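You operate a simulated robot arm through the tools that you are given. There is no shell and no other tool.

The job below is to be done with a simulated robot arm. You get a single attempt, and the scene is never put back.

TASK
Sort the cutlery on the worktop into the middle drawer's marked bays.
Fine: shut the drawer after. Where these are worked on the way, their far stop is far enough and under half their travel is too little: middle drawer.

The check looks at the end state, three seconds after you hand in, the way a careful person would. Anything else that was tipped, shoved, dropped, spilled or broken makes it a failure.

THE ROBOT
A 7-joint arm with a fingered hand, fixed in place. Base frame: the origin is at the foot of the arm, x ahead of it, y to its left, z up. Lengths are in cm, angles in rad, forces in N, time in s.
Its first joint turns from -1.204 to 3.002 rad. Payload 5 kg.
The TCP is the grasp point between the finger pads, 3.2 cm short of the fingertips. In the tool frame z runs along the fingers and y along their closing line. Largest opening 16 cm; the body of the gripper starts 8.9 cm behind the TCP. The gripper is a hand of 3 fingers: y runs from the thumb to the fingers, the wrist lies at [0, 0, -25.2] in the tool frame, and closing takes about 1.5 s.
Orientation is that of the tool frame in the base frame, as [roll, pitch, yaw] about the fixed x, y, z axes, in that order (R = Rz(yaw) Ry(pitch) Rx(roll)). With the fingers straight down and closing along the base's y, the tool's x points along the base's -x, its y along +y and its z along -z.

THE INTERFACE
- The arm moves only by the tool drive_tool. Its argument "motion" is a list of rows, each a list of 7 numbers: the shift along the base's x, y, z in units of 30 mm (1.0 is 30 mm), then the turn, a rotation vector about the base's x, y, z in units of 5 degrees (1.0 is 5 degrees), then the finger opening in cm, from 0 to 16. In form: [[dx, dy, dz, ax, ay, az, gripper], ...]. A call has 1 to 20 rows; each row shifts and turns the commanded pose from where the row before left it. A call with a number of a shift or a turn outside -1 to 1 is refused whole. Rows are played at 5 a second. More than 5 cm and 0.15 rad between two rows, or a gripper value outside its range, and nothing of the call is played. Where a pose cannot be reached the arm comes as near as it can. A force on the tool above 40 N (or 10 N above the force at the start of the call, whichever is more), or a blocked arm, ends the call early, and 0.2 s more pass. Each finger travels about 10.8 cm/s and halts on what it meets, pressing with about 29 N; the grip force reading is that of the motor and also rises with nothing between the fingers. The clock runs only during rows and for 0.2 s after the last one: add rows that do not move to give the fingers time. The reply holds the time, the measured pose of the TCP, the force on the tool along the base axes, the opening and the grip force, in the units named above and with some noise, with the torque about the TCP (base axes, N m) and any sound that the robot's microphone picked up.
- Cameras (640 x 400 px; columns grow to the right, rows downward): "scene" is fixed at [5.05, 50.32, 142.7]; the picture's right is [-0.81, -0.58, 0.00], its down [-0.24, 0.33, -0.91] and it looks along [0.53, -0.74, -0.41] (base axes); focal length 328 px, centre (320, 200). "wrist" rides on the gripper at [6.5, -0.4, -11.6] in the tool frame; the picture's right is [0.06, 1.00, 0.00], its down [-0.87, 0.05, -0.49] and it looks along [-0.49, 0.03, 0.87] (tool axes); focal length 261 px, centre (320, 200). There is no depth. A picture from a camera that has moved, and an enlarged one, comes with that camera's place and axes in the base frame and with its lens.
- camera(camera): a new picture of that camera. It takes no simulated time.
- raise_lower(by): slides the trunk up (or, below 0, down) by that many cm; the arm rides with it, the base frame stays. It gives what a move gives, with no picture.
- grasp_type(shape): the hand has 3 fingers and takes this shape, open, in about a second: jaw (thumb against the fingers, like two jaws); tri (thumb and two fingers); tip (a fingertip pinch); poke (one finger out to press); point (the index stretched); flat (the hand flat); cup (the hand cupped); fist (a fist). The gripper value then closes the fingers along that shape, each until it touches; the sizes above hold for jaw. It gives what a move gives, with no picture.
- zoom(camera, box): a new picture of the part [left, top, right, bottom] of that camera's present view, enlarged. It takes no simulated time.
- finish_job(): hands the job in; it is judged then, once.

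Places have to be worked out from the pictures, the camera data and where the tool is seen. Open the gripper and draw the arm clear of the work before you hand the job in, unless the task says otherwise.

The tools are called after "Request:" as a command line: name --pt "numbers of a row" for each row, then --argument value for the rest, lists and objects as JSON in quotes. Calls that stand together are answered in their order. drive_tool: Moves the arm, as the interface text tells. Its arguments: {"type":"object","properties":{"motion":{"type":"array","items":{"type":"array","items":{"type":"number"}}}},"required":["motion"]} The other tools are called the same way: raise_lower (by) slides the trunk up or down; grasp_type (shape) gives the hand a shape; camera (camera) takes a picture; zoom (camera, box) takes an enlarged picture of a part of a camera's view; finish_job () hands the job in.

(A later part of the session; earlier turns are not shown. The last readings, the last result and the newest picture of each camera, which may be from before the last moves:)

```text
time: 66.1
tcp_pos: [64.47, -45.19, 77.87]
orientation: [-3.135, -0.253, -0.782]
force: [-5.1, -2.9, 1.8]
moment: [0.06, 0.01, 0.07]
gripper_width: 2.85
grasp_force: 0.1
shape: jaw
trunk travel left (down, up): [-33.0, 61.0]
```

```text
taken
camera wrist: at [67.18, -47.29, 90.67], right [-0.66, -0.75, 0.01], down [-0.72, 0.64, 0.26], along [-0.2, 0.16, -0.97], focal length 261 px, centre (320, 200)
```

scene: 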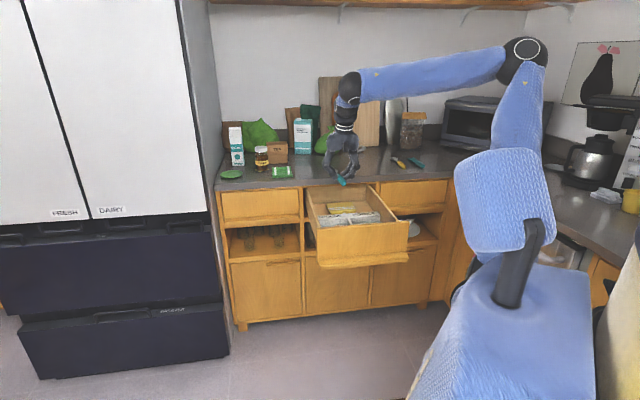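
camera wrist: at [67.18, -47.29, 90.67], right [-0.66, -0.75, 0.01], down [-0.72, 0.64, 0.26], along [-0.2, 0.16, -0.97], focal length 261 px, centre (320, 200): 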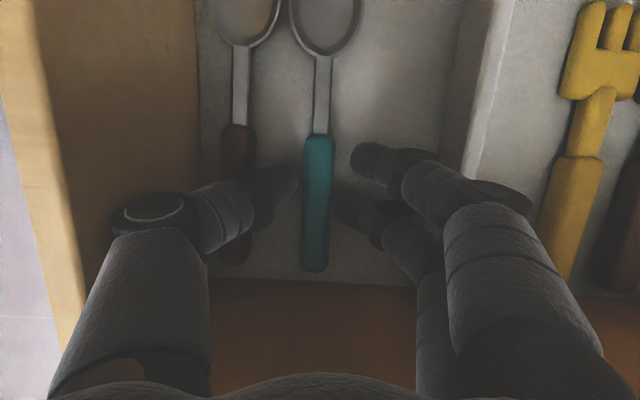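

The handle is free with gaps on both sides. I lift straight up and check the spoon stays in the bay.

Request:
drive_tool --pt "0 0 0.5 0 0 0 3.2" --pt "0 0 0.8 0 0 0 3.2" --pt "0 0 1 0 0 0 3.2" --pt "0 0 1 0 0 0 4" --pt "0 0 1 0 0 0 5" --pt "0 0 1 0 0 0 5" --pt "0 0 1 0 0 0 5" --pt "0 0 1 0 0 0 5" --pt "0 0 1 0 0 0 5"

Request:
camera --camera "wrist"

Request:
zoom --camera "scene" --box '[295, 150, 445, 250]'

```text
time: 68.1
tcp_pos: [64.6, -45.16, 102.94]
orientation: [-3.135, -0.256, -0.782]
force: [0.4, -0.3, 0.4]
moment: [0.0, 0.05, -0.01]
gripper_width: 4.98
grasp_force: 0.0
shape: jaw
trunk travel left (down, up): [-33.0, 61.0]
```

```text
taken
camera wrist: at [67.25, -47.27, 115.76], right [-0.66, -0.75, 0.01], down [-0.72, 0.64, 0.26], along [-0.2, 0.16, -0.97], focal length 261 px, centre (320, 200)
```

wrist: 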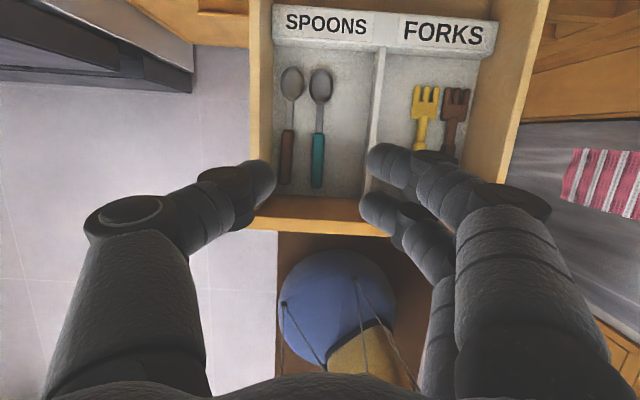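

```text
4.00 times, centred on (370, 200) of scene
camera zoom: at [5.05, 50.32, 142.7], right [-0.81, -0.58, 0.0], down [-0.24, 0.33, -0.91], along [0.53, -0.74, -0.41], focal length 1312 px, centre (120, 200)
```

zoom: 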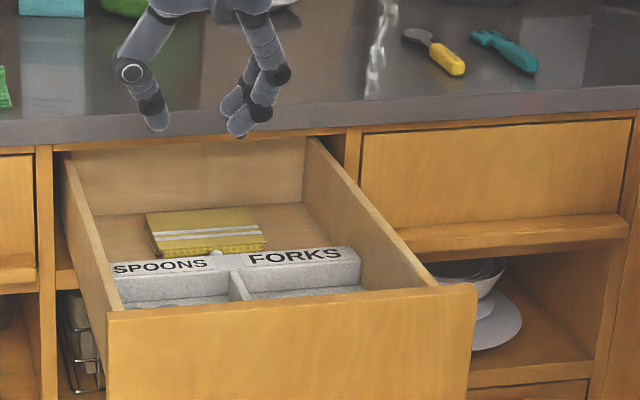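

The teal spoon rests neatly beside the brown one in SPOONS. Next is the yellow spoon: I travel at z≈103 to above its handle (p≈117, lateral ≈-27.3).

Request:
drive_tool --pt "-0.019 -0.948 0 0 0 0 5" --pt "-0.019 -0.948 0 0 0 0 5" --pt "-0.019 -0.948 0 0 0 0 5" --pt "-0.019 -0.948 0 0 0 0 5" --pt "-0.019 -0.948 0 0 0 0 5" --pt "-0.019 -0.948 0 0 0 0 5" --pt "-0.019 -0.948 0 0 0 0 5" --pt "-0.019 -0.948 0 0 0 0 5" --pt "-0.019 -0.948 0 0 0 0 5" --pt "-0.019 -0.948 0 0 0 0 5" --pt "-0.019 -0.948 0 0 0 0 5" --pt "-0.019 -0.948 0 0 0 0 5" --pt "-0.019 -0.948 0 0 0 0 5" --pt "-0.019 -0.948 0 0 0 0 5" --pt "-0.019 -0.948 0 0 0 0 5" --pt "-0.019 -0.948 0 0 0 0 5" --pt "-0.019 -0.948 0 0 0 0 5" --pt "-0.019 -0.948 0 0 0 0 5" --pt "-0.019 -0.948 0 0 0 0 5"

Request:
camera --camera "wrist"

Request:
camera --camera "scene"

```text
time: 72.1
tcp_pos: [63.48, -99.21, 102.73]
orientation: [-3.134, -0.254, -0.785]
force: [-0.4, 0.6, 0.1]
moment: [0.01, 0.02, -0.05]
gripper_width: 4.98
grasp_force: 0.0
shape: jaw
trunk travel left (down, up): [-33.0, 61.0]
```

```text
taken
camera wrist: at [66.1, -101.34, 115.58], right [-0.66, -0.75, 0.01], down [-0.72, 0.64, 0.26], along [-0.2, 0.16, -0.97], focal length 261 px, centre (320, 200)
```

wrist: 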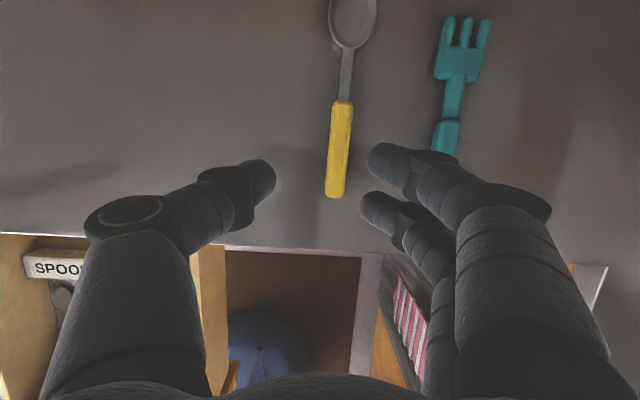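

```text
taken
```

scene: 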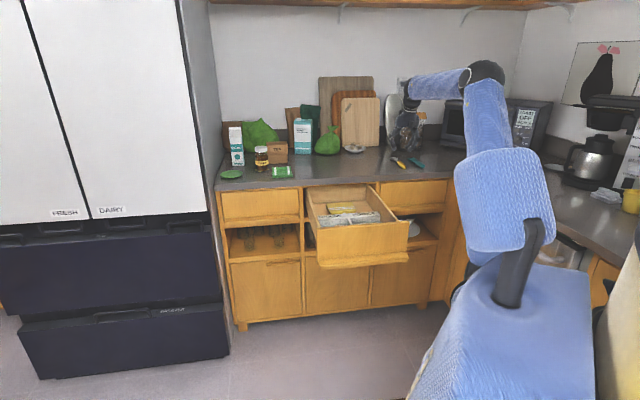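

The yellow handle is at p≈112.6–120.8, lateral -26.95. I shift 2.5 cm forward and 1.65 cm sideways to centre on it, then descend to z≈95.

Request:
drive_tool --pt "0.1 -0.49 0 0 0 0 5" --pt "0.1 -0.49 0 0 0 0 5" --pt "0 0 -0.9 0 0 0 5" --pt "0 0 -0.9 0 0 0 5" --pt "0 0 -0.75 0 0 0 5"

Request:
camera --camera "wrist"

Request:
zoom --camera "scene" --box '[350, 100, 450, 180]'

```text
time: 73.3
tcp_pos: [64.03, -101.98, 95.02]
orientation: [-3.135, -0.255, -0.785]
force: [0.5, 0.5, 0.3]
moment: [0.02, -0.03, 0.01]
gripper_width: 4.94
grasp_force: 0.1
shape: jaw
trunk travel left (down, up): [-33.0, 61.0]
```

```text
taken
camera wrist: at [66.69, -104.14, 107.87], right [-0.66, -0.75, 0.01], down [-0.72, 0.64, 0.26], along [-0.2, 0.16, -0.97], focal length 261 px, centre (320, 200)
```

wrist: 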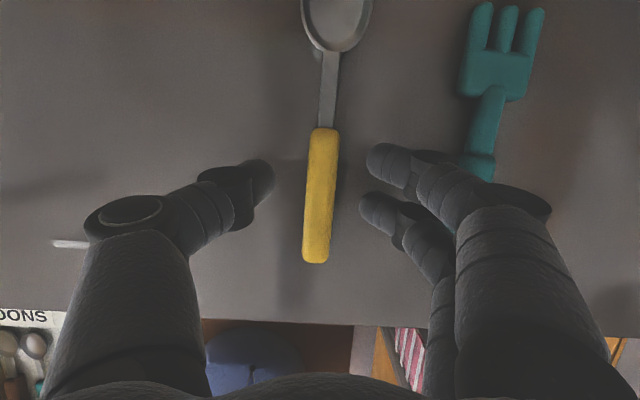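

```text
5.00 times, centred on (400, 140) of scene
camera zoom: at [5.05, 50.32, 142.7], right [-0.81, -0.58, 0.0], down [-0.24, 0.33, -0.91], along [0.53, -0.74, -0.41], focal length 1640 px, centre (-80, 500)
```

zoom: 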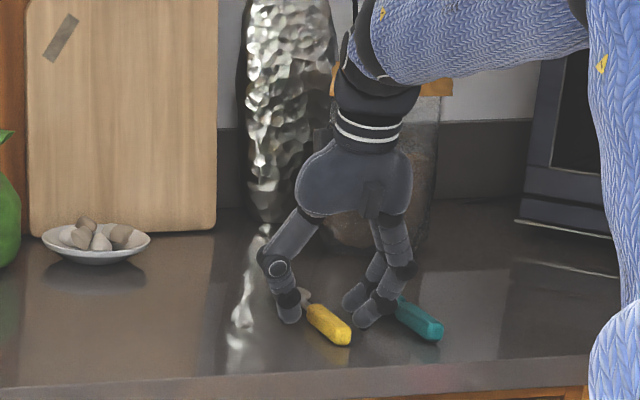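

The yellow handle is centred between thumb and fingers with the tips just above the surface. I lower 2 mm more and close.

Request:
drive_tool --pt "0 0 -0.08 0 0 0 4" --pt "0 0 0 0 0 0 2" --pt "0 0 0 0 0 0 0" --pt "0 0 0 0 0 0 0" --pt "0 0 0 0 0 0 0" --pt "0 0 0 0 0 0 0"

Request:
camera --camera "wrist"

```text
time: 74.7
tcp_pos: [64.05, -101.98, 94.83]
orientation: [-3.135, -0.255, -0.784]
force: [-0.4, 0.3, 0.3]
moment: [0.02, -0.02, -0.02]
gripper_width: 1.29
grasp_force: 29.3
shape: jaw
trunk travel left (down, up): [-33.0, 61.0]
```

```text
taken
camera wrist: at [66.69, -104.12, 107.68], right [-0.66, -0.75, 0.01], down [-0.72, 0.64, 0.26], along [-0.2, 0.16, -0.97], focal length 261 px, centre (320, 200)
```

wrist: 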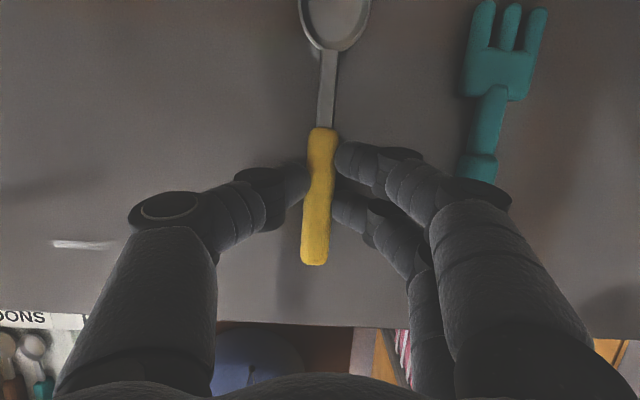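

Gripped (1.29 cm, 29 N); the handle seems slightly soft. I lift about 9 cm and check.

Request:
drive_tool --pt "0 0 0.4 0 0 0 0" --pt "0 0 0.6 0 0 0 0" --pt "0 0 0.9 0 0 0 0" --pt "0 0 0.9 0 0 0 0"

Request:
camera --camera "wrist"

Request:
zoom --camera "scene" --box '[350, 100, 450, 180]'

```text
time: 75.7
tcp_pos: [63.99, -102.1, 103.37]
orientation: [-3.137, -0.255, -0.784]
force: [-0.1, 0.2, 0.4]
moment: [-0.01, 0.03, 0.0]
gripper_width: 1.3
grasp_force: 28.4
shape: jaw
trunk travel left (down, up): [-33.0, 61.0]
```

```text
taken
camera wrist: at [66.66, -104.15, 116.17], right [-0.66, -0.75, 0.01], down [-0.72, 0.64, 0.26], along [-0.2, 0.16, -0.97], focal length 261 px, centre (320, 200)
```

wrist: 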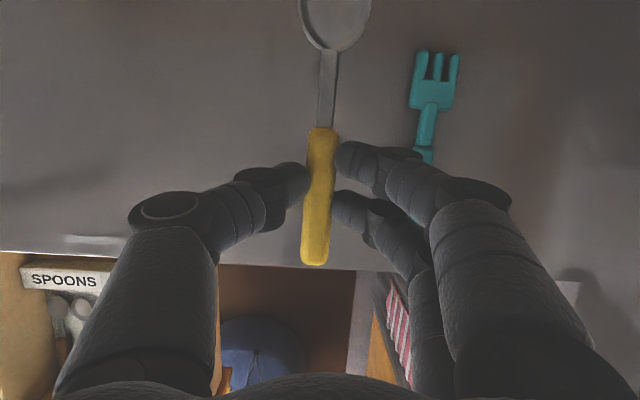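

```text
5.00 times, centred on (400, 140) of scene
camera zoom: at [5.05, 50.32, 142.7], right [-0.81, -0.58, 0.0], down [-0.24, 0.33, -0.91], along [0.53, -0.74, -0.41], focal length 1640 px, centre (-80, 500)
```

zoom: 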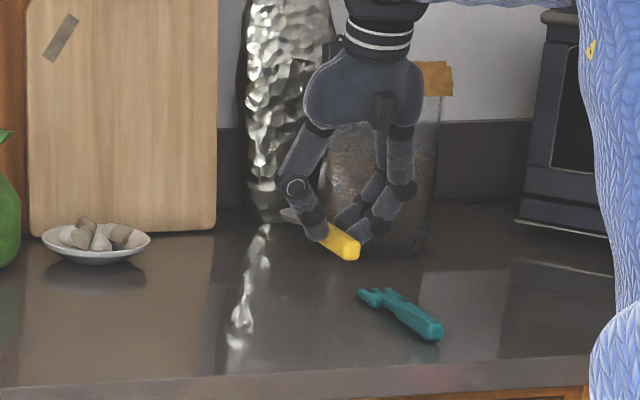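

The yellow spoon is held. I carry it to the SPOONS bay, free strip at lateral ≈9.9, p≈77.3.

Request:
drive_tool --pt "-0.04 0.955 0 0 0 0 0" --pt "-0.04 0.955 0 0 0 0 0" --pt "-0.04 0.955 0 0 0 0 0" --pt "-0.04 0.955 0 0 0 0 0" --pt "-0.04 0.955 0 0 0 0 0" --pt "-0.04 0.955 0 0 0 0 0" --pt "-0.04 0.955 0 0 0 0 0" --pt "-0.04 0.955 0 0 0 0 0" --pt "-0.04 0.955 0 0 0 0 0" --pt "-0.04 0.955 0 0 0 0 0" --pt "-0.04 0.955 0 0 0 0 0" --pt "-0.04 0.955 0 0 0 0 0" --pt "-0.04 0.955 0 0 0 0 0" --pt "-0.04 0.955 0 0 0 0 0" --pt "-0.04 0.955 0 0 0 0 0" --pt "-0.04 0.955 0 0 0 0 0" --pt "-0.04 0.955 0 0 0 0 0" --pt "-0.04 0.955 0 0 0 0 0" --pt "-0.04 0.955 0 0 0 0 0"

Request:
camera --camera "wrist"

```text
time: 79.7
tcp_pos: [61.91, -47.69, 103.22]
orientation: [-3.136, -0.256, -0.785]
force: [-0.3, -0.6, -0.3]
moment: [0.01, -0.02, 0.0]
gripper_width: 1.31
grasp_force: 28.7
shape: jaw
trunk travel left (down, up): [-33.0, 61.0]
```

```text
taken
camera wrist: at [64.45, -49.8, 116.12], right [-0.66, -0.75, 0.01], down [-0.72, 0.64, 0.26], along [-0.2, 0.16, -0.97], focal length 261 px, centre (320, 200)
```

wrist: 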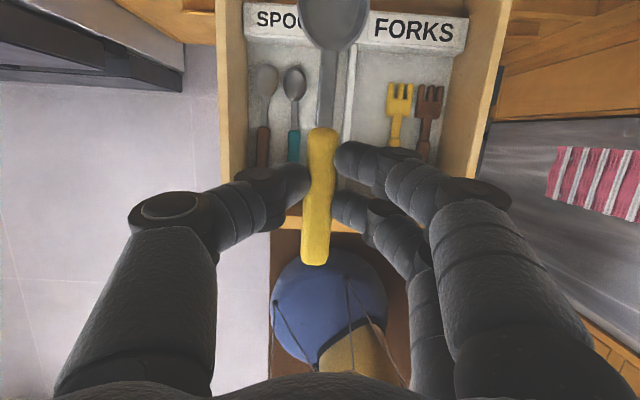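

Positioned at p≈77.5, lateral ≈10.05, clear of teal spoon and divider. I descend to z≈81 and look.

Request:
drive_tool --pt "0 0 -0.92 0 0 0 0" --pt "0 0 -0.92 0 0 0 0" --pt "0 0 -0.92 0 0 0 0" --pt "0 0 -0.92 0 0 0 0" --pt "0 0 -0.92 0 0 0 0" --pt "0 0 -0.92 0 0 0 0" --pt "0 0 -0.92 0 0 0 0" --pt "0 0 -0.92 0 0 0 0"

Request:
camera --camera "wrist"

```text
time: 81.5
tcp_pos: [61.71, -47.79, 81.28]
orientation: [-3.133, -0.252, -0.786]
force: [-0.5, -0.9, -0.4]
moment: [0.02, 0.02, 0.0]
gripper_width: 1.27
grasp_force: 28.7
shape: jaw
trunk travel left (down, up): [-33.0, 61.0]
```

```text
taken
camera wrist: at [64.44, -49.88, 94.0], right [-0.66, -0.75, 0.01], down [-0.72, 0.64, 0.26], along [-0.2, 0.16, -0.97], focal length 261 px, centre (320, 200)
```

wrist: 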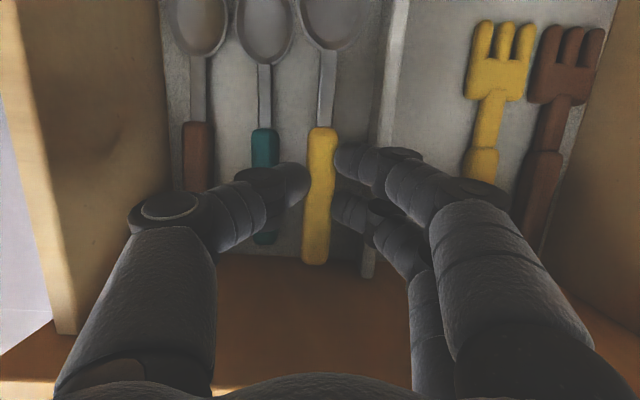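

Three spoons line up side by side with the yellow one centred in its strip. I lower another 2 cm (fingers stay above the divider's foot) and check the force.

Request:
drive_tool --pt "0.02 0.02 -0.35 0 0 0 0" --pt "0.02 0.02 -0.35 0 0 0 0"

Request:
camera --camera "wrist"

```text
time: 82.1
tcp_pos: [62.15, -47.41, 79.38]
orientation: [-3.133, -0.258, -0.784]
force: [5.7, 3.7, 23.2]
moment: [-0.33, 0.75, -0.03]
gripper_width: 1.28
grasp_force: 29.1
shape: jaw
trunk travel left (down, up): [-33.0, 61.0]
```

```text
taken
camera wrist: at [64.63, -49.56, 92.27], right [-0.66, -0.75, 0.01], down [-0.73, 0.64, 0.25], along [-0.19, 0.16, -0.97], focal length 261 px, centre (320, 200)
```

wrist: 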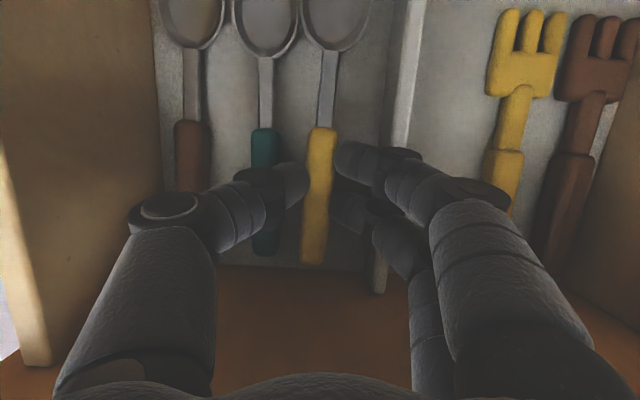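

The finger's back touches the divider's top (23 N), so I raise 4 mm and shift 5 mm away from the divider before releasing.

Request:
drive_tool --pt "0 0 0.13 0 0 0 0" --pt "0.12 0.12 0 0 0 0 0"

Request:
camera --camera "wrist"

```text
time: 82.7
tcp_pos: [62.2, -47.3, 79.39]
orientation: [-3.137, -0.254, -0.783]
force: [-0.6, 0.1, 2.8]
moment: [-0.02, 0.16, -0.05]
gripper_width: 1.28
grasp_force: 29.1
shape: jaw
trunk travel left (down, up): [-33.0, 61.0]
```

```text
taken
camera wrist: at [64.83, -49.38, 92.25], right [-0.66, -0.75, 0.01], down [-0.72, 0.64, 0.26], along [-0.2, 0.16, -0.97], focal length 261 px, centre (320, 200)
```

wrist: 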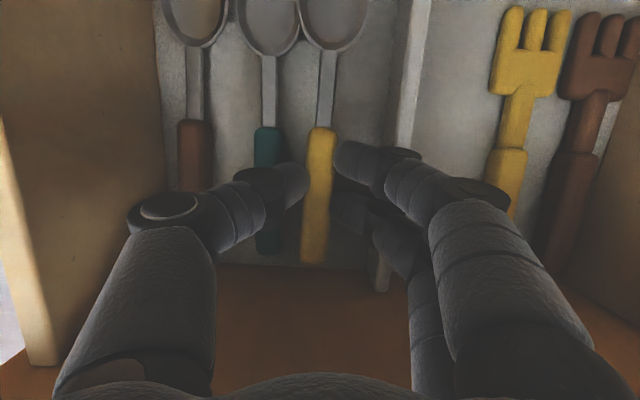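

Force is relieved. I lower gently another 6 mm to see if the fingers now pass the divider.

Request:
drive_tool --pt "0 0 -0.1 0 0 0 0" --pt "0 0 -0.1 0 0 0 0"

```text
time: 83.3
tcp_pos: [62.31, -47.15, 79.05]
orientation: [-3.133, -0.259, -0.783]
force: [6.8, 5.2, 25.3]
moment: [-0.43, 0.85, -0.04]
gripper_width: 1.28
grasp_force: 29.5
shape: jaw
trunk travel left (down, up): [-33.0, 61.0]
```

Still touching the divider, so I raise 4 mm and release the spoon here (about 1.2 cm above the floor), opening only a little.

Request:
drive_tool --pt "0 0 0.14 0 0 0 0" --pt "0 0 0 0 0 0 1.6" --pt "0 0 0 0 0 0 2.2" --pt "0 0 0 0 0 0 2.6" --pt "0 0 0 0 0 0 2.6"

Request:
camera --camera "wrist"

```text
time: 84.5
tcp_pos: [62.25, -47.23, 79.22]
orientation: [-3.133, -0.254, -0.784]
force: [2.7, 3.0, 4.8]
moment: [-0.02, 0.17, -0.06]
gripper_width: 2.46
grasp_force: 0.0
shape: jaw
trunk travel left (down, up): [-33.0, 61.0]
```

```text
taken
camera wrist: at [64.9, -49.31, 92.15], right [-0.66, -0.75, 0.01], down [-0.72, 0.64, 0.26], along [-0.2, 0.16, -0.97], focal length 261 px, centre (320, 200)
```

wrist: 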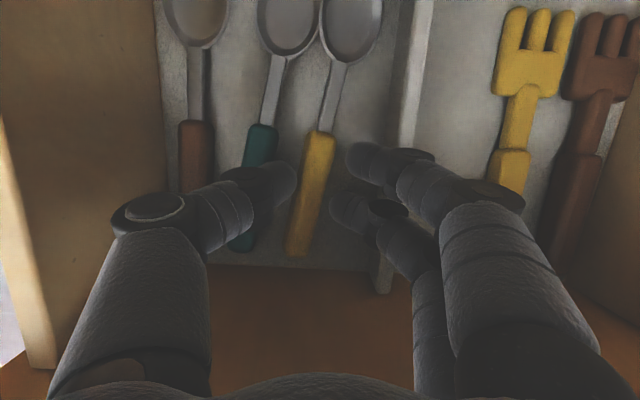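

The yellow spoon is down in the SPOONS bay (it and the teal one are slightly angled, both inside). I lift straight up and verify.

Request:
drive_tool --pt "0 0 0.5 0 0 0 2.6" --pt "0 0 0.8 0 0 0 2.6" --pt "0 0 1 0 0 0 3.5" --pt "0 0 1 0 0 0 5" --pt "0 0 1 0 0 0 5" --pt "0 0 1 0 0 0 5" --pt "0 0 1 0 0 0 5" --pt "0 0 1 0 0 0 5" --pt "0 0 0.9 0 0 0 5"

Request:
camera --camera "wrist"

```text
time: 86.5
tcp_pos: [62.27, -47.22, 104.01]
orientation: [-3.135, -0.253, -0.784]
force: [-0.5, -0.9, -0.4]
moment: [0.01, 0.01, -0.03]
gripper_width: 4.94
grasp_force: 0.1
shape: jaw
trunk travel left (down, up): [-33.0, 61.0]
```

```text
taken
camera wrist: at [64.85, -49.35, 116.86], right [-0.66, -0.75, 0.01], down [-0.72, 0.64, 0.26], along [-0.2, 0.16, -0.97], focal length 261 px, centre (320, 200)
```

wrist: 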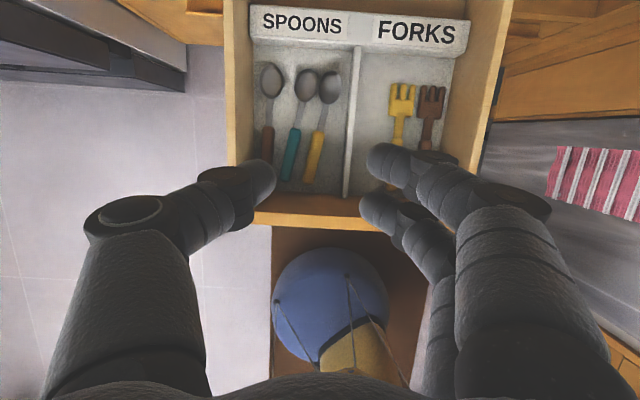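

SPOONS now holds all three spoons. Next the teal fork: I travel at z≈104 toward lateral ≈-36.

Request:
drive_tool --pt "-0.1 -0.99 0 0 0 0 5" --pt "-0.1 -0.99 0 0 0 0 5" --pt "-0.1 -0.99 0 0 0 0 5" --pt "-0.1 -0.99 0 0 0 0 5" --pt "-0.1 -0.99 0 0 0 0 5" --pt "-0.1 -0.99 0 0 0 0 5" --pt "-0.1 -0.99 0 0 0 0 5" --pt "-0.1 -0.99 0 0 0 0 5" --pt "-0.1 -0.99 0 0 0 0 5" --pt "-0.1 -0.99 0 0 0 0 5" --pt "-0.1 -0.99 0 0 0 0 5" --pt "-0.1 -0.99 0 0 0 0 5" --pt "-0.1 -0.99 0 0 0 0 5" --pt "-0.1 -0.99 0 0 0 0 5" --pt "-0.1 -0.99 0 0 0 0 5" --pt "-0.1 -0.99 0 0 0 0 5" --pt "-0.1 -0.99 0 0 0 0 5"

Request:
camera --camera "wrist"

Request:
camera --camera "scene"

```text
time: 90.1
tcp_pos: [57.22, -97.82, 103.82]
orientation: [-3.134, -0.254, -0.784]
force: [-0.3, -0.9, 0.5]
moment: [-0.02, 0.01, -0.01]
gripper_width: 4.94
grasp_force: 0.1
shape: jaw
trunk travel left (down, up): [-33.0, 61.0]
```

```text
taken
camera wrist: at [59.91, -99.89, 116.71], right [-0.66, -0.75, 0.01], down [-0.72, 0.64, 0.26], along [-0.2, 0.16, -0.97], focal length 261 px, centre (320, 200)
```

wrist: 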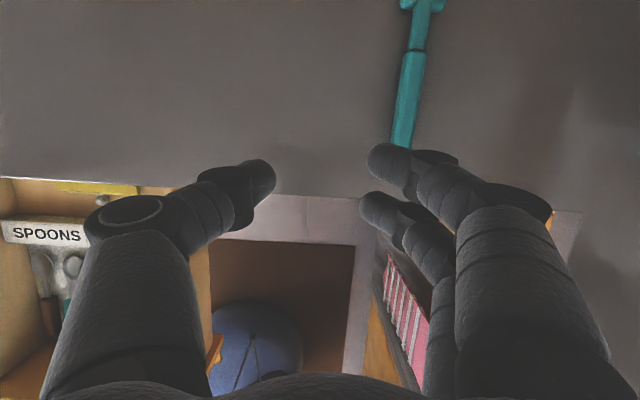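

```text
taken
```

scene: 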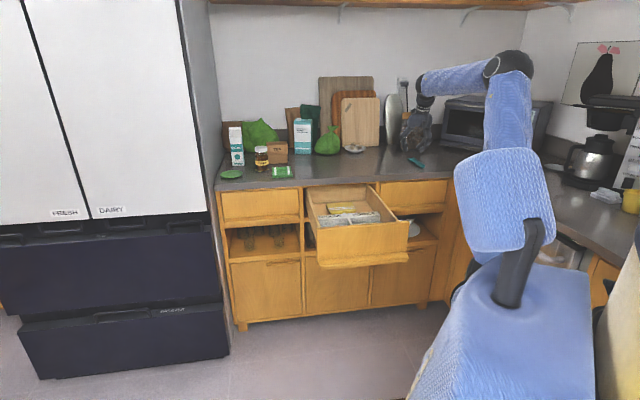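

The fork handle is at p≈112–120, lateral ≈-36. I move to above it (p≈117, lateral -36).

Request:
drive_tool --pt "0 -0.87 0 0 0 0 5" --pt "0 -0.87 0 0 0 0 5" --pt "0 -0.87 0 0 0 0 5" --pt "0 -0.87 0 0 0 0 5"

Request:
camera --camera "wrist"

Request:
zoom --camera "scene" --box '[370, 80, 490, 180]'

```text
time: 91.1
tcp_pos: [57.15, -108.32, 103.79]
orientation: [-3.135, -0.256, -0.784]
force: [-1.0, 0.1, -0.1]
moment: [0.02, 0.0, -0.02]
gripper_width: 4.98
grasp_force: 0.1
shape: jaw
trunk travel left (down, up): [-33.0, 61.0]
```

```text
taken
camera wrist: at [59.83, -110.4, 116.68], right [-0.66, -0.75, 0.01], down [-0.72, 0.64, 0.26], along [-0.2, 0.16, -0.97], focal length 261 px, centre (320, 200)
```

wrist: 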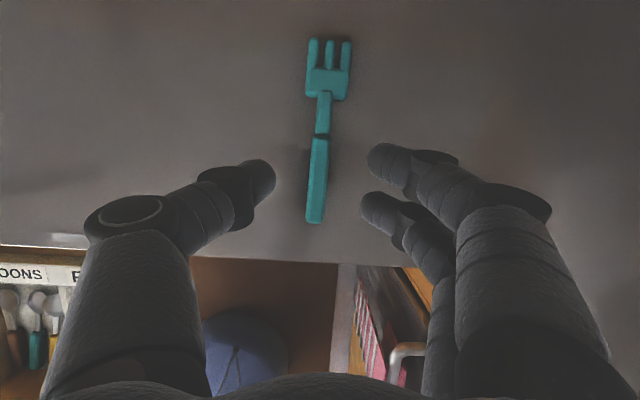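

```text
4.00 times, centred on (430, 130) of scene
camera zoom: at [5.05, 50.32, 142.7], right [-0.81, -0.58, 0.0], down [-0.24, 0.33, -0.91], along [0.53, -0.74, -0.41], focal length 1312 px, centre (-120, 480)
```

zoom: 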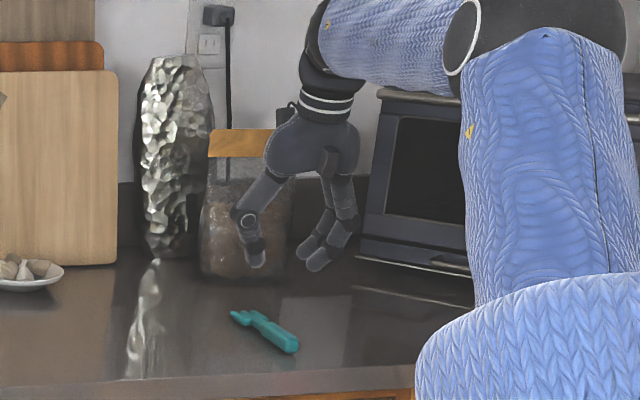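

The fork is centred under the hand. I descend to z≈95.

Request:
drive_tool --pt "0 0 -0.95 0 0 0 5" --pt "0 0 -0.95 0 0 0 5" --pt "0 0 -0.95 0 0 0 5"

Request:
camera --camera "wrist"

```text
time: 91.9
tcp_pos: [57.2, -108.25, 95.19]
orientation: [-3.133, -0.255, -0.783]
force: [-0.7, 0.2, 0.4]
moment: [-0.01, 0.0, 0.0]
gripper_width: 5.0
grasp_force: 0.0
shape: jaw
trunk travel left (down, up): [-33.0, 61.0]
```

```text
taken
camera wrist: at [59.77, -110.33, 108.02], right [-0.66, -0.75, 0.01], down [-0.72, 0.64, 0.26], along [-0.2, 0.16, -0.97], focal length 261 px, centre (320, 200)
```

wrist: 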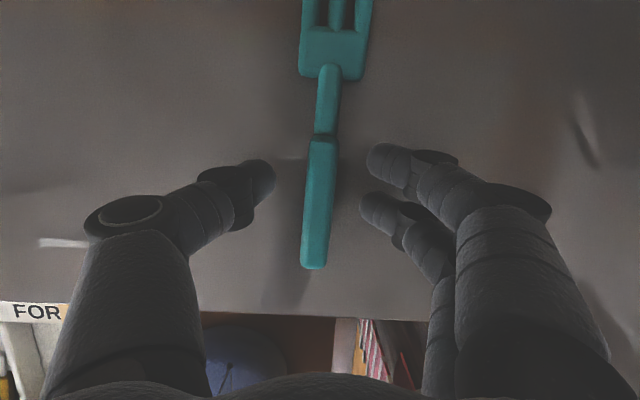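

The fork handle is between thumb and fingers. I lower 4 mm more and close.

Request:
drive_tool --pt "0 0 -0.12 0 0 0 4" --pt "0 0 0 0 0 0 2" --pt "0 0 0 0 0 0 0" --pt "0 0 0 0 0 0 0" --pt "0 0 0 0 0 0 0" --pt "0 0 0 0 0 0 0"

Request:
camera --camera "wrist"

```text
time: 93.3
tcp_pos: [57.12, -108.19, 94.84]
orientation: [-3.135, -0.255, -0.784]
force: [-0.3, 0.8, -0.4]
moment: [-0.01, -0.02, 0.0]
gripper_width: 1.27
grasp_force: 29.1
shape: jaw
trunk travel left (down, up): [-33.0, 61.0]
```

```text
taken
camera wrist: at [59.75, -110.28, 107.76], right [-0.66, -0.75, 0.01], down [-0.72, 0.64, 0.26], along [-0.2, 0.16, -0.97], focal length 261 px, centre (320, 200)
```

wrist: 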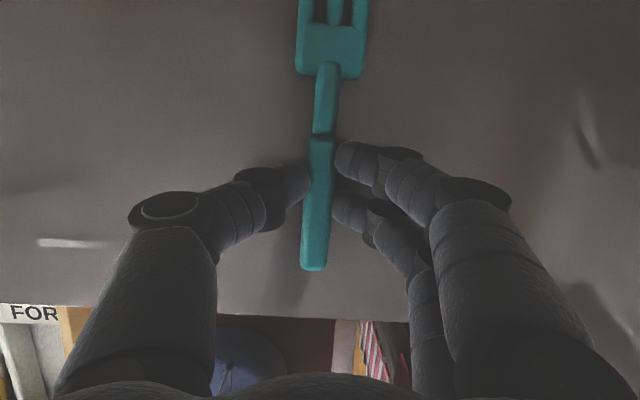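

Gripped (1.27 cm, 29 N). I lift 9 cm and check.

Request:
drive_tool --pt "0 0 0.4 0 0 0 0" --pt "0 0 0.6 0 0 0 0" --pt "0 0 1 0 0 0 0" --pt "0 0 1 0 0 0 0"

Request:
camera --camera "wrist"

Request:
zoom --camera "scene" --box '[370, 80, 490, 180]'

```text
time: 94.3
tcp_pos: [57.18, -108.1, 104.09]
orientation: [-3.133, -0.255, -0.783]
force: [-0.3, 0.4, -1.0]
moment: [-0.01, 0.02, -0.01]
gripper_width: 1.28
grasp_force: 28.5
shape: jaw
trunk travel left (down, up): [-33.0, 61.0]
```

```text
taken
camera wrist: at [59.74, -110.19, 116.85], right [-0.66, -0.75, 0.01], down [-0.72, 0.64, 0.26], along [-0.2, 0.16, -0.97], focal length 261 px, centre (320, 200)
```

wrist: 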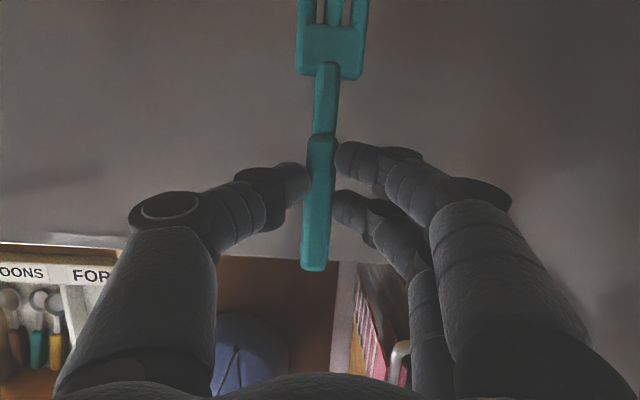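

```text
4.00 times, centred on (430, 130) of scene
camera zoom: at [5.05, 50.32, 142.7], right [-0.81, -0.58, 0.0], down [-0.24, 0.33, -0.91], along [0.53, -0.74, -0.41], focal length 1312 px, centre (-120, 480)
```

zoom: 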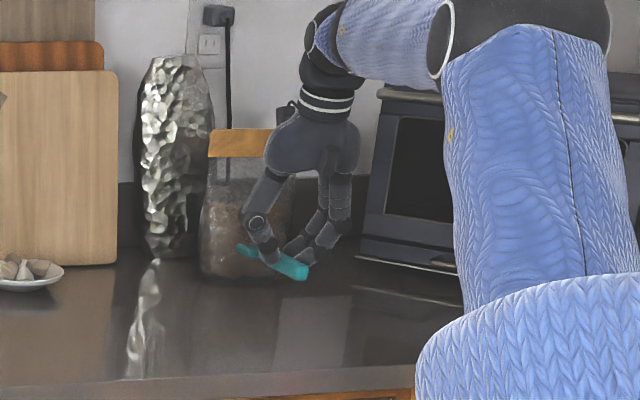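

The fork is held. I carry it to the FORKS bay, free strip between the divider (5.5) and the yellow fork (-1.5): lateral ≈2.3, p≈78.

Request:
drive_tool --pt "-0.0075 0.958 0 0 0 0 0" --pt "-0.0075 0.958 0 0 0 0 0" --pt "-0.0075 0.958 0 0 0 0 0" --pt "-0.0075 0.958 0 0 0 0 0" --pt "-0.0075 0.958 0 0 0 0 0" --pt "-0.0075 0.958 0 0 0 0 0" --pt "-0.0075 0.958 0 0 0 0 0" --pt "-0.0075 0.958 0 0 0 0 0" --pt "-0.0075 0.958 0 0 0 0 0" --pt "-0.0075 0.958 0 0 0 0 0" --pt "-0.0075 0.958 0 0 0 0 0" --pt "-0.0075 0.958 0 0 0 0 0" --pt "-0.0075 0.958 0 0 0 0 0" --pt "-0.0075 0.958 0 0 0 0 0" --pt "-0.0075 0.958 0 0 0 0 0" --pt "-0.0075 0.958 0 0 0 0 0" --pt "-0.0075 0.958 0 0 0 0 0" --pt "-0.0075 0.958 0 0 0 0 0" --pt "-0.0075 0.958 0 0 0 0 0"

Request:
camera --camera "wrist"

```text
time: 98.3
tcp_pos: [56.77, -53.64, 104.01]
orientation: [-3.132, -0.254, -0.786]
force: [0.2, -0.1, -0.4]
moment: [0.01, 0.01, -0.01]
gripper_width: 1.3
grasp_force: 28.9
shape: jaw
trunk travel left (down, up): [-33.0, 61.0]
```

```text
taken
camera wrist: at [59.38, -55.71, 116.89], right [-0.66, -0.75, 0.01], down [-0.72, 0.64, 0.26], along [-0.2, 0.16, -0.97], focal length 261 px, centre (320, 200)
```

wrist: 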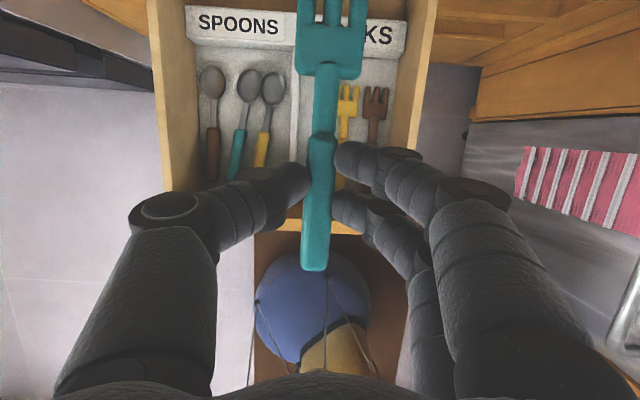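

Positioned at p≈78.1, lateral ≈2.2. I descend to z≈84 and look.

Request:
drive_tool --pt "0 0 -0.95 0 0 0 0" --pt "0 0 -0.95 0 0 0 0" --pt "0 0 -0.95 0 0 0 0" --pt "0 0 -0.95 0 0 0 0" --pt "0 0 -0.95 0 0 0 0" --pt "0 0 -0.95 0 0 0 0" --pt "0 0 -0.95 0 0 0 0"

Request:
camera --camera "wrist"

```text
time: 99.9
tcp_pos: [56.84, -53.6, 83.95]
orientation: [-3.134, -0.255, -0.784]
force: [-0.9, -0.7, -0.6]
moment: [0.03, 0.02, 0.0]
gripper_width: 1.26
grasp_force: 29.4
shape: jaw
trunk travel left (down, up): [-33.0, 61.0]
```

```text
taken
camera wrist: at [59.47, -55.83, 96.82], right [-0.66, -0.75, 0.01], down [-0.72, 0.64, 0.26], along [-0.2, 0.16, -0.97], focal length 261 px, centre (320, 200)
```

wrist: 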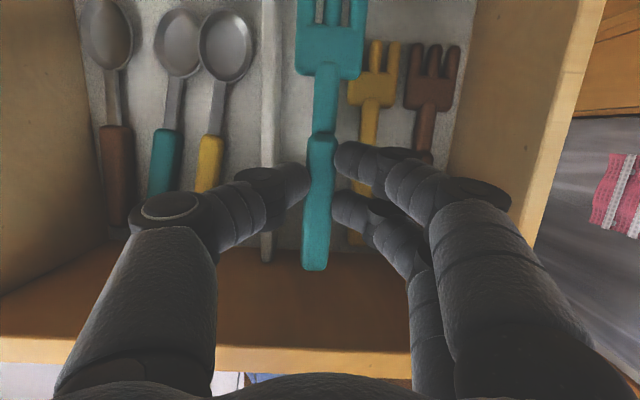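

The fork is above its strip, with the thumb above the divider. I lower in small steps to z≈81.5, watching for thumb–divider contact.

Request:
drive_tool --pt "0 0 -0.3 0 0 0 0" --pt "0 0 -0.3 0 0 0 0" --pt "0 0 -0.25 0 0 0 0"

Request:
camera --camera "wrist"

```text
time: 100.7
tcp_pos: [56.82, -53.66, 81.36]
orientation: [-3.136, -0.254, -0.784]
force: [0.5, -0.3, 0.2]
moment: [0.01, 0.04, -0.02]
gripper_width: 1.25
grasp_force: 28.7
shape: jaw
trunk travel left (down, up): [-33.0, 61.0]
```

```text
taken
camera wrist: at [59.42, -55.8, 94.32], right [-0.66, -0.75, 0.01], down [-0.72, 0.64, 0.26], along [-0.2, 0.16, -0.97], focal length 261 px, centre (320, 200)
```

wrist: 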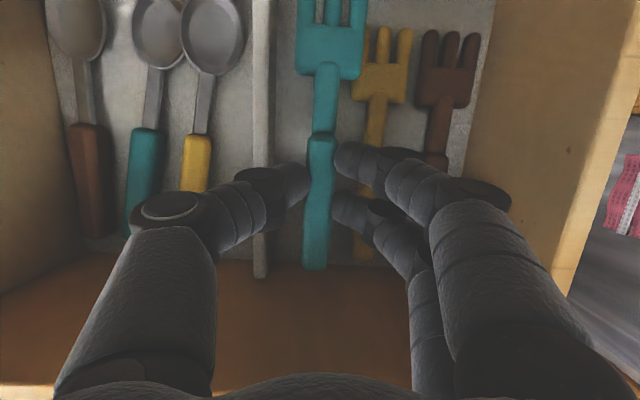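

No contact yet. I lower another 1 cm.

Request:
drive_tool --pt "0 0 -0.17 0 0 0 0" --pt "0 0 -0.17 0 0 0 0"

Request:
camera --camera "wrist"

```text
time: 101.3
tcp_pos: [56.64, -53.64, 80.33]
orientation: [-3.135, -0.255, -0.783]
force: [-0.4, 0.3, -0.3]
moment: [0.01, 0.03, 0.01]
gripper_width: 1.27
grasp_force: 29.1
shape: jaw
trunk travel left (down, up): [-33.0, 61.0]
```

```text
taken
camera wrist: at [59.43, -55.77, 93.31], right [-0.66, -0.75, 0.01], down [-0.72, 0.64, 0.26], along [-0.2, 0.16, -0.97], focal length 261 px, centre (320, 200)
```

wrist: 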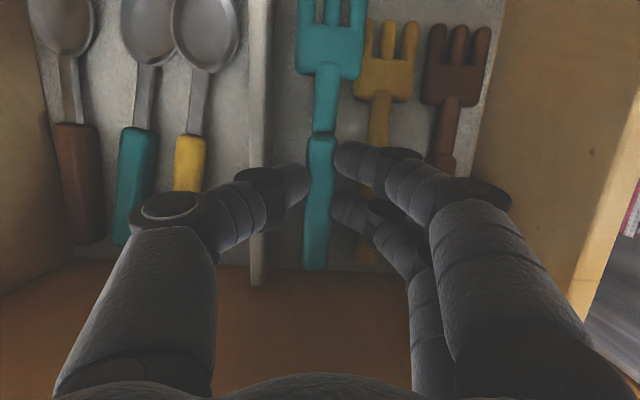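

Still no contact; the fork is about 2.4 cm above the floor. I lower another 6 mm, the fingers staying just above the yellow fork's handle.

Request:
drive_tool --pt "0 0 -0.1 0 0 0 0" --pt "0 0 -0.1 0 0 0 0"

Request:
camera --camera "wrist"

```text
time: 101.9
tcp_pos: [56.66, -53.64, 79.95]
orientation: [-3.135, -0.254, -0.784]
force: [-0.5, -0.4, -0.1]
moment: [0.03, 0.03, -0.01]
gripper_width: 1.26
grasp_force: 28.5
shape: jaw
trunk travel left (down, up): [-33.0, 61.0]
```

```text
taken
camera wrist: at [59.38, -55.75, 92.72], right [-0.66, -0.75, 0.01], down [-0.72, 0.64, 0.26], along [-0.2, 0.16, -0.97], focal length 261 px, centre (320, 200)
```

wrist: 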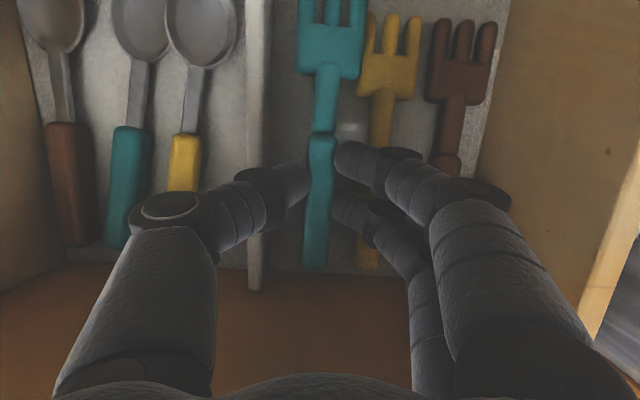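

The teal fork's head would slightly overlap the yellow fork's head, so I shift 5 mm toward the divider and check for contact.

Request:
drive_tool --pt "0.12 0.12 0 0 0 0 0" --pt "0.04 0.04 0 0 0 0 0"

Request:
camera --camera "wrist"

```text
time: 102.5
tcp_pos: [57.15, -53.25, 79.93]
orientation: [-3.134, -0.255, -0.785]
force: [-2.1, -2.4, -0.7]
moment: [0.0, 0.05, -0.03]
gripper_width: 1.29
grasp_force: 28.7
shape: jaw
trunk travel left (down, up): [-33.0, 61.0]
```

```text
taken
camera wrist: at [59.87, -55.3, 92.72], right [-0.66, -0.75, 0.01], down [-0.72, 0.64, 0.26], along [-0.2, 0.16, -0.97], focal length 261 px, centre (320, 200)
```

wrist: 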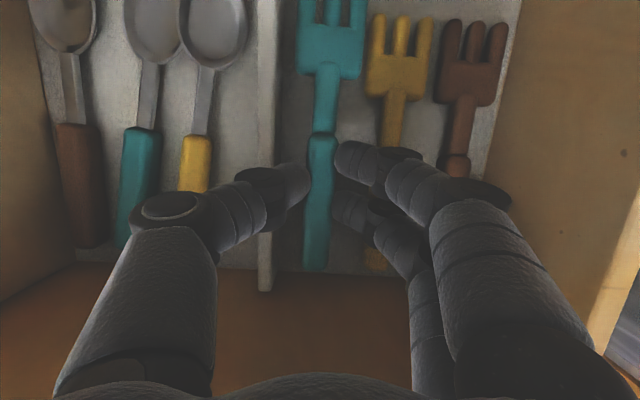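

The fork head now clears its neighbour and the force is small. I release by opening a little.

Request:
drive_tool --pt "0 0 0 0 0 0 1.6" --pt "0 0 0 0 0 0 2.2" --pt "0 0 0 0 0 0 2.6" --pt "0 0 0 0 0 0 2.6"

Request:
camera --camera "wrist"

```text
time: 103.5
tcp_pos: [57.23, -53.08, 79.81]
orientation: [-3.136, -0.255, -0.783]
force: [-3.3, -4.4, 1.4]
moment: [-0.08, 0.07, -0.02]
gripper_width: 2.33
grasp_force: 0.1
shape: jaw
trunk travel left (down, up): [-33.0, 61.0]
```

```text
taken
camera wrist: at [59.86, -55.3, 92.75], right [-0.66, -0.75, 0.01], down [-0.72, 0.64, 0.26], along [-0.2, 0.16, -0.97], focal length 261 px, centre (320, 200)
```

wrist: 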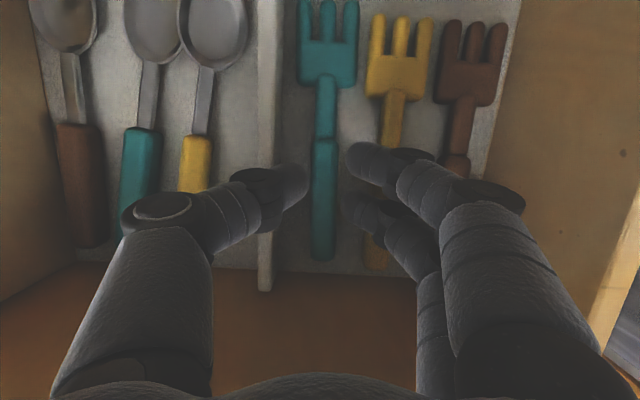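

The fork has dropped flat into the FORKS bay beside the yellow fork. I lift straight up, well clear of the drawer.

Request:
drive_tool --pt "0 0 0.5 0 0 0 2.4" --pt "0 0 0.8 0 0 0 2.4" --pt "0 0 1 0 0 0 2.4" --pt "0 0 1 0 0 0 3" --pt "0 0 1 0 0 0 3" --pt "0 0 1 0 0 0 3" --pt "0 0 1 0 0 0 3" --pt "0 0 1 0 0 0 3" --pt "0 0 1 0 0 0 3" --pt "0 0 0.7 0 0 0 3"

Request:
camera --camera "wrist"

Request:
camera --camera "scene"

```text
time: 105.7
tcp_pos: [57.3, -53.11, 106.86]
orientation: [-3.136, -0.255, -0.784]
force: [-0.1, -0.6, -0.4]
moment: [0.0, 0.01, 0.02]
gripper_width: 2.97
grasp_force: 0.0
shape: jaw
trunk travel left (down, up): [-33.0, 61.0]
```

```text
taken
camera wrist: at [59.95, -55.26, 119.69], right [-0.66, -0.75, 0.01], down [-0.72, 0.64, 0.26], along [-0.2, 0.16, -0.97], focal length 261 px, centre (320, 200)
```

wrist: 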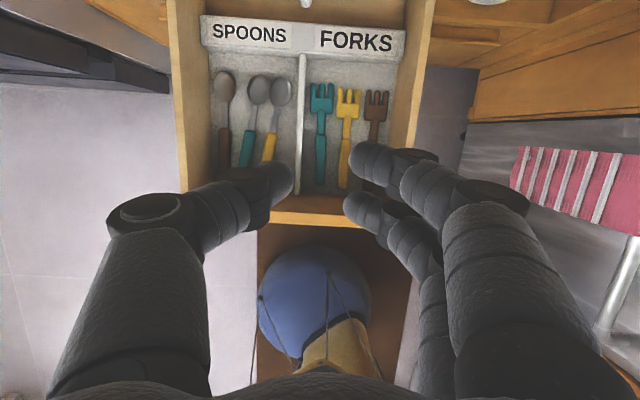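

```text
taken
```

scene: 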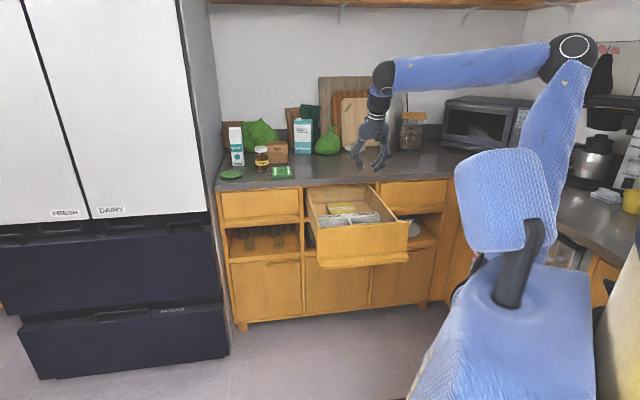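

Everything is sorted: three spoons under SPOONS, three forks under FORKS. To shut the drawer I will push the ledge with the closed fingers from outside, so I first move back over the panel to p≈59.5, lateral ≈6, staying high.

Request:
drive_tool --pt "-0.525 0.728 0 0 0 0 2" --pt "-0.525 0.728 0 0 0 0 0" --pt "-0.525 0.728 0 0 0 0 0" --pt "-0.525 0.728 0 0 0 0 0" --pt "-0.525 0.728 0 0 0 0 0" --pt "-0.525 0.728 0 0 0 0 0" --pt "-0.525 0.728 0 0 0 0 0"

Request:
camera --camera "wrist"

Request:
camera --camera "scene"

```text
time: 107.3
tcp_pos: [45.96, -37.94, 106.87]
orientation: [-3.134, -0.255, -0.784]
force: [0.6, 0.5, 0.4]
moment: [0.0, 0.0, 0.0]
gripper_width: 0.0
grasp_force: 29.4
shape: jaw
trunk travel left (down, up): [-33.0, 61.0]
```

```text
taken
camera wrist: at [48.67, -40.0, 119.73], right [-0.66, -0.75, 0.01], down [-0.72, 0.64, 0.26], along [-0.2, 0.16, -0.97], focal length 261 px, centre (320, 200)
```

wrist: 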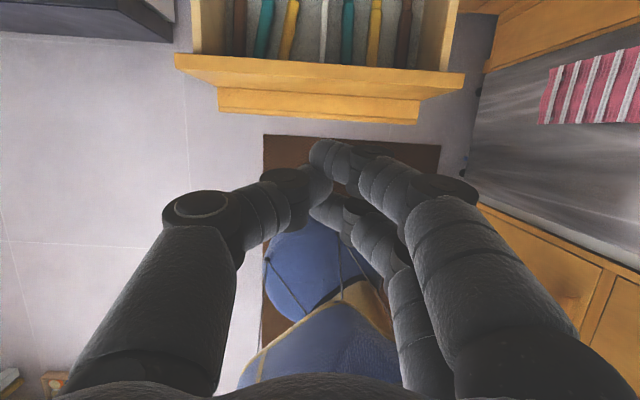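

```text
taken
```

scene: 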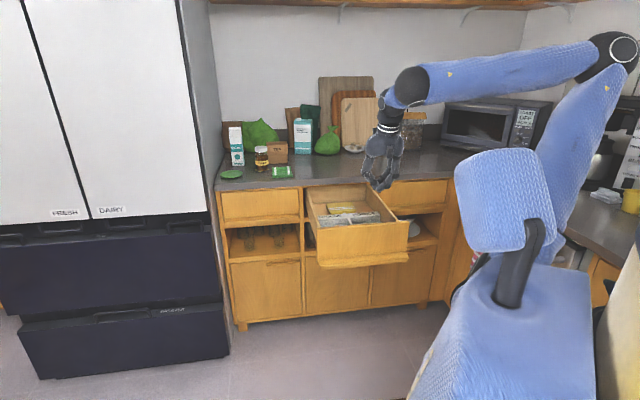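

Clear of the panel (p≈59.3, lateral 5.7) with fingers closed. I lower the trunk by 33 cm, which brings the fingertips straight down to ledge height (TCP z≈74), about 3 cm in front of the ledge.

Request:
raise_lower --by -33

Request:
camera --camera "wrist"

Request:
camera --camera "scene"

```text
time: 110.6
tcp_pos: [46.02, -37.96, 73.84]
orientation: [-3.135, -0.254, -0.784]
force: [0.5, 0.5, -1.0]
moment: [0.0, 0.01, 0.02]
gripper_width: 0.02
grasp_force: 28.9
shape: jaw
trunk travel left (down, up): [0.0, 94.0]
```

```text
taken
camera wrist: at [48.72, -40.02, 86.7], right [-0.66, -0.75, 0.01], down [-0.72, 0.64, 0.26], along [-0.2, 0.16, -0.97], focal length 261 px, centre (320, 200)
```

wrist: 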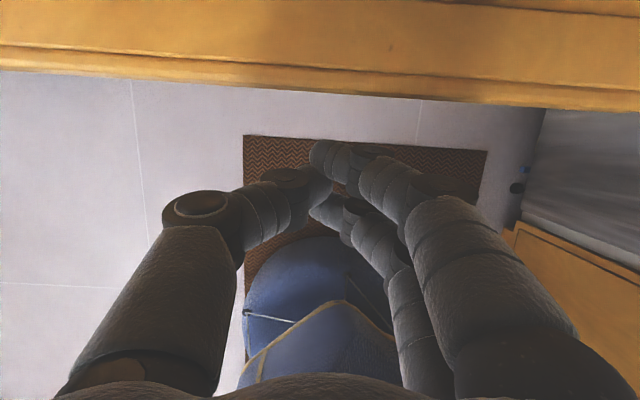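

```text
taken
```

scene: 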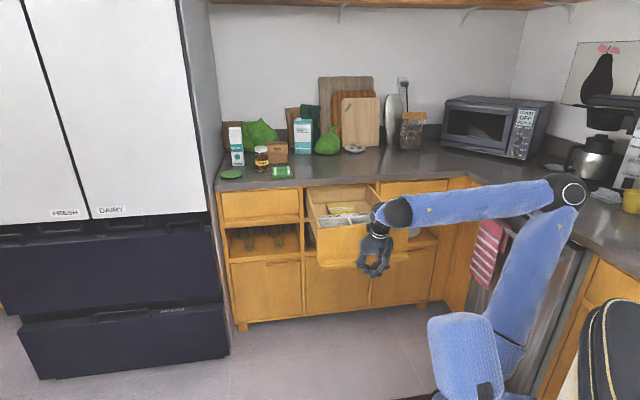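

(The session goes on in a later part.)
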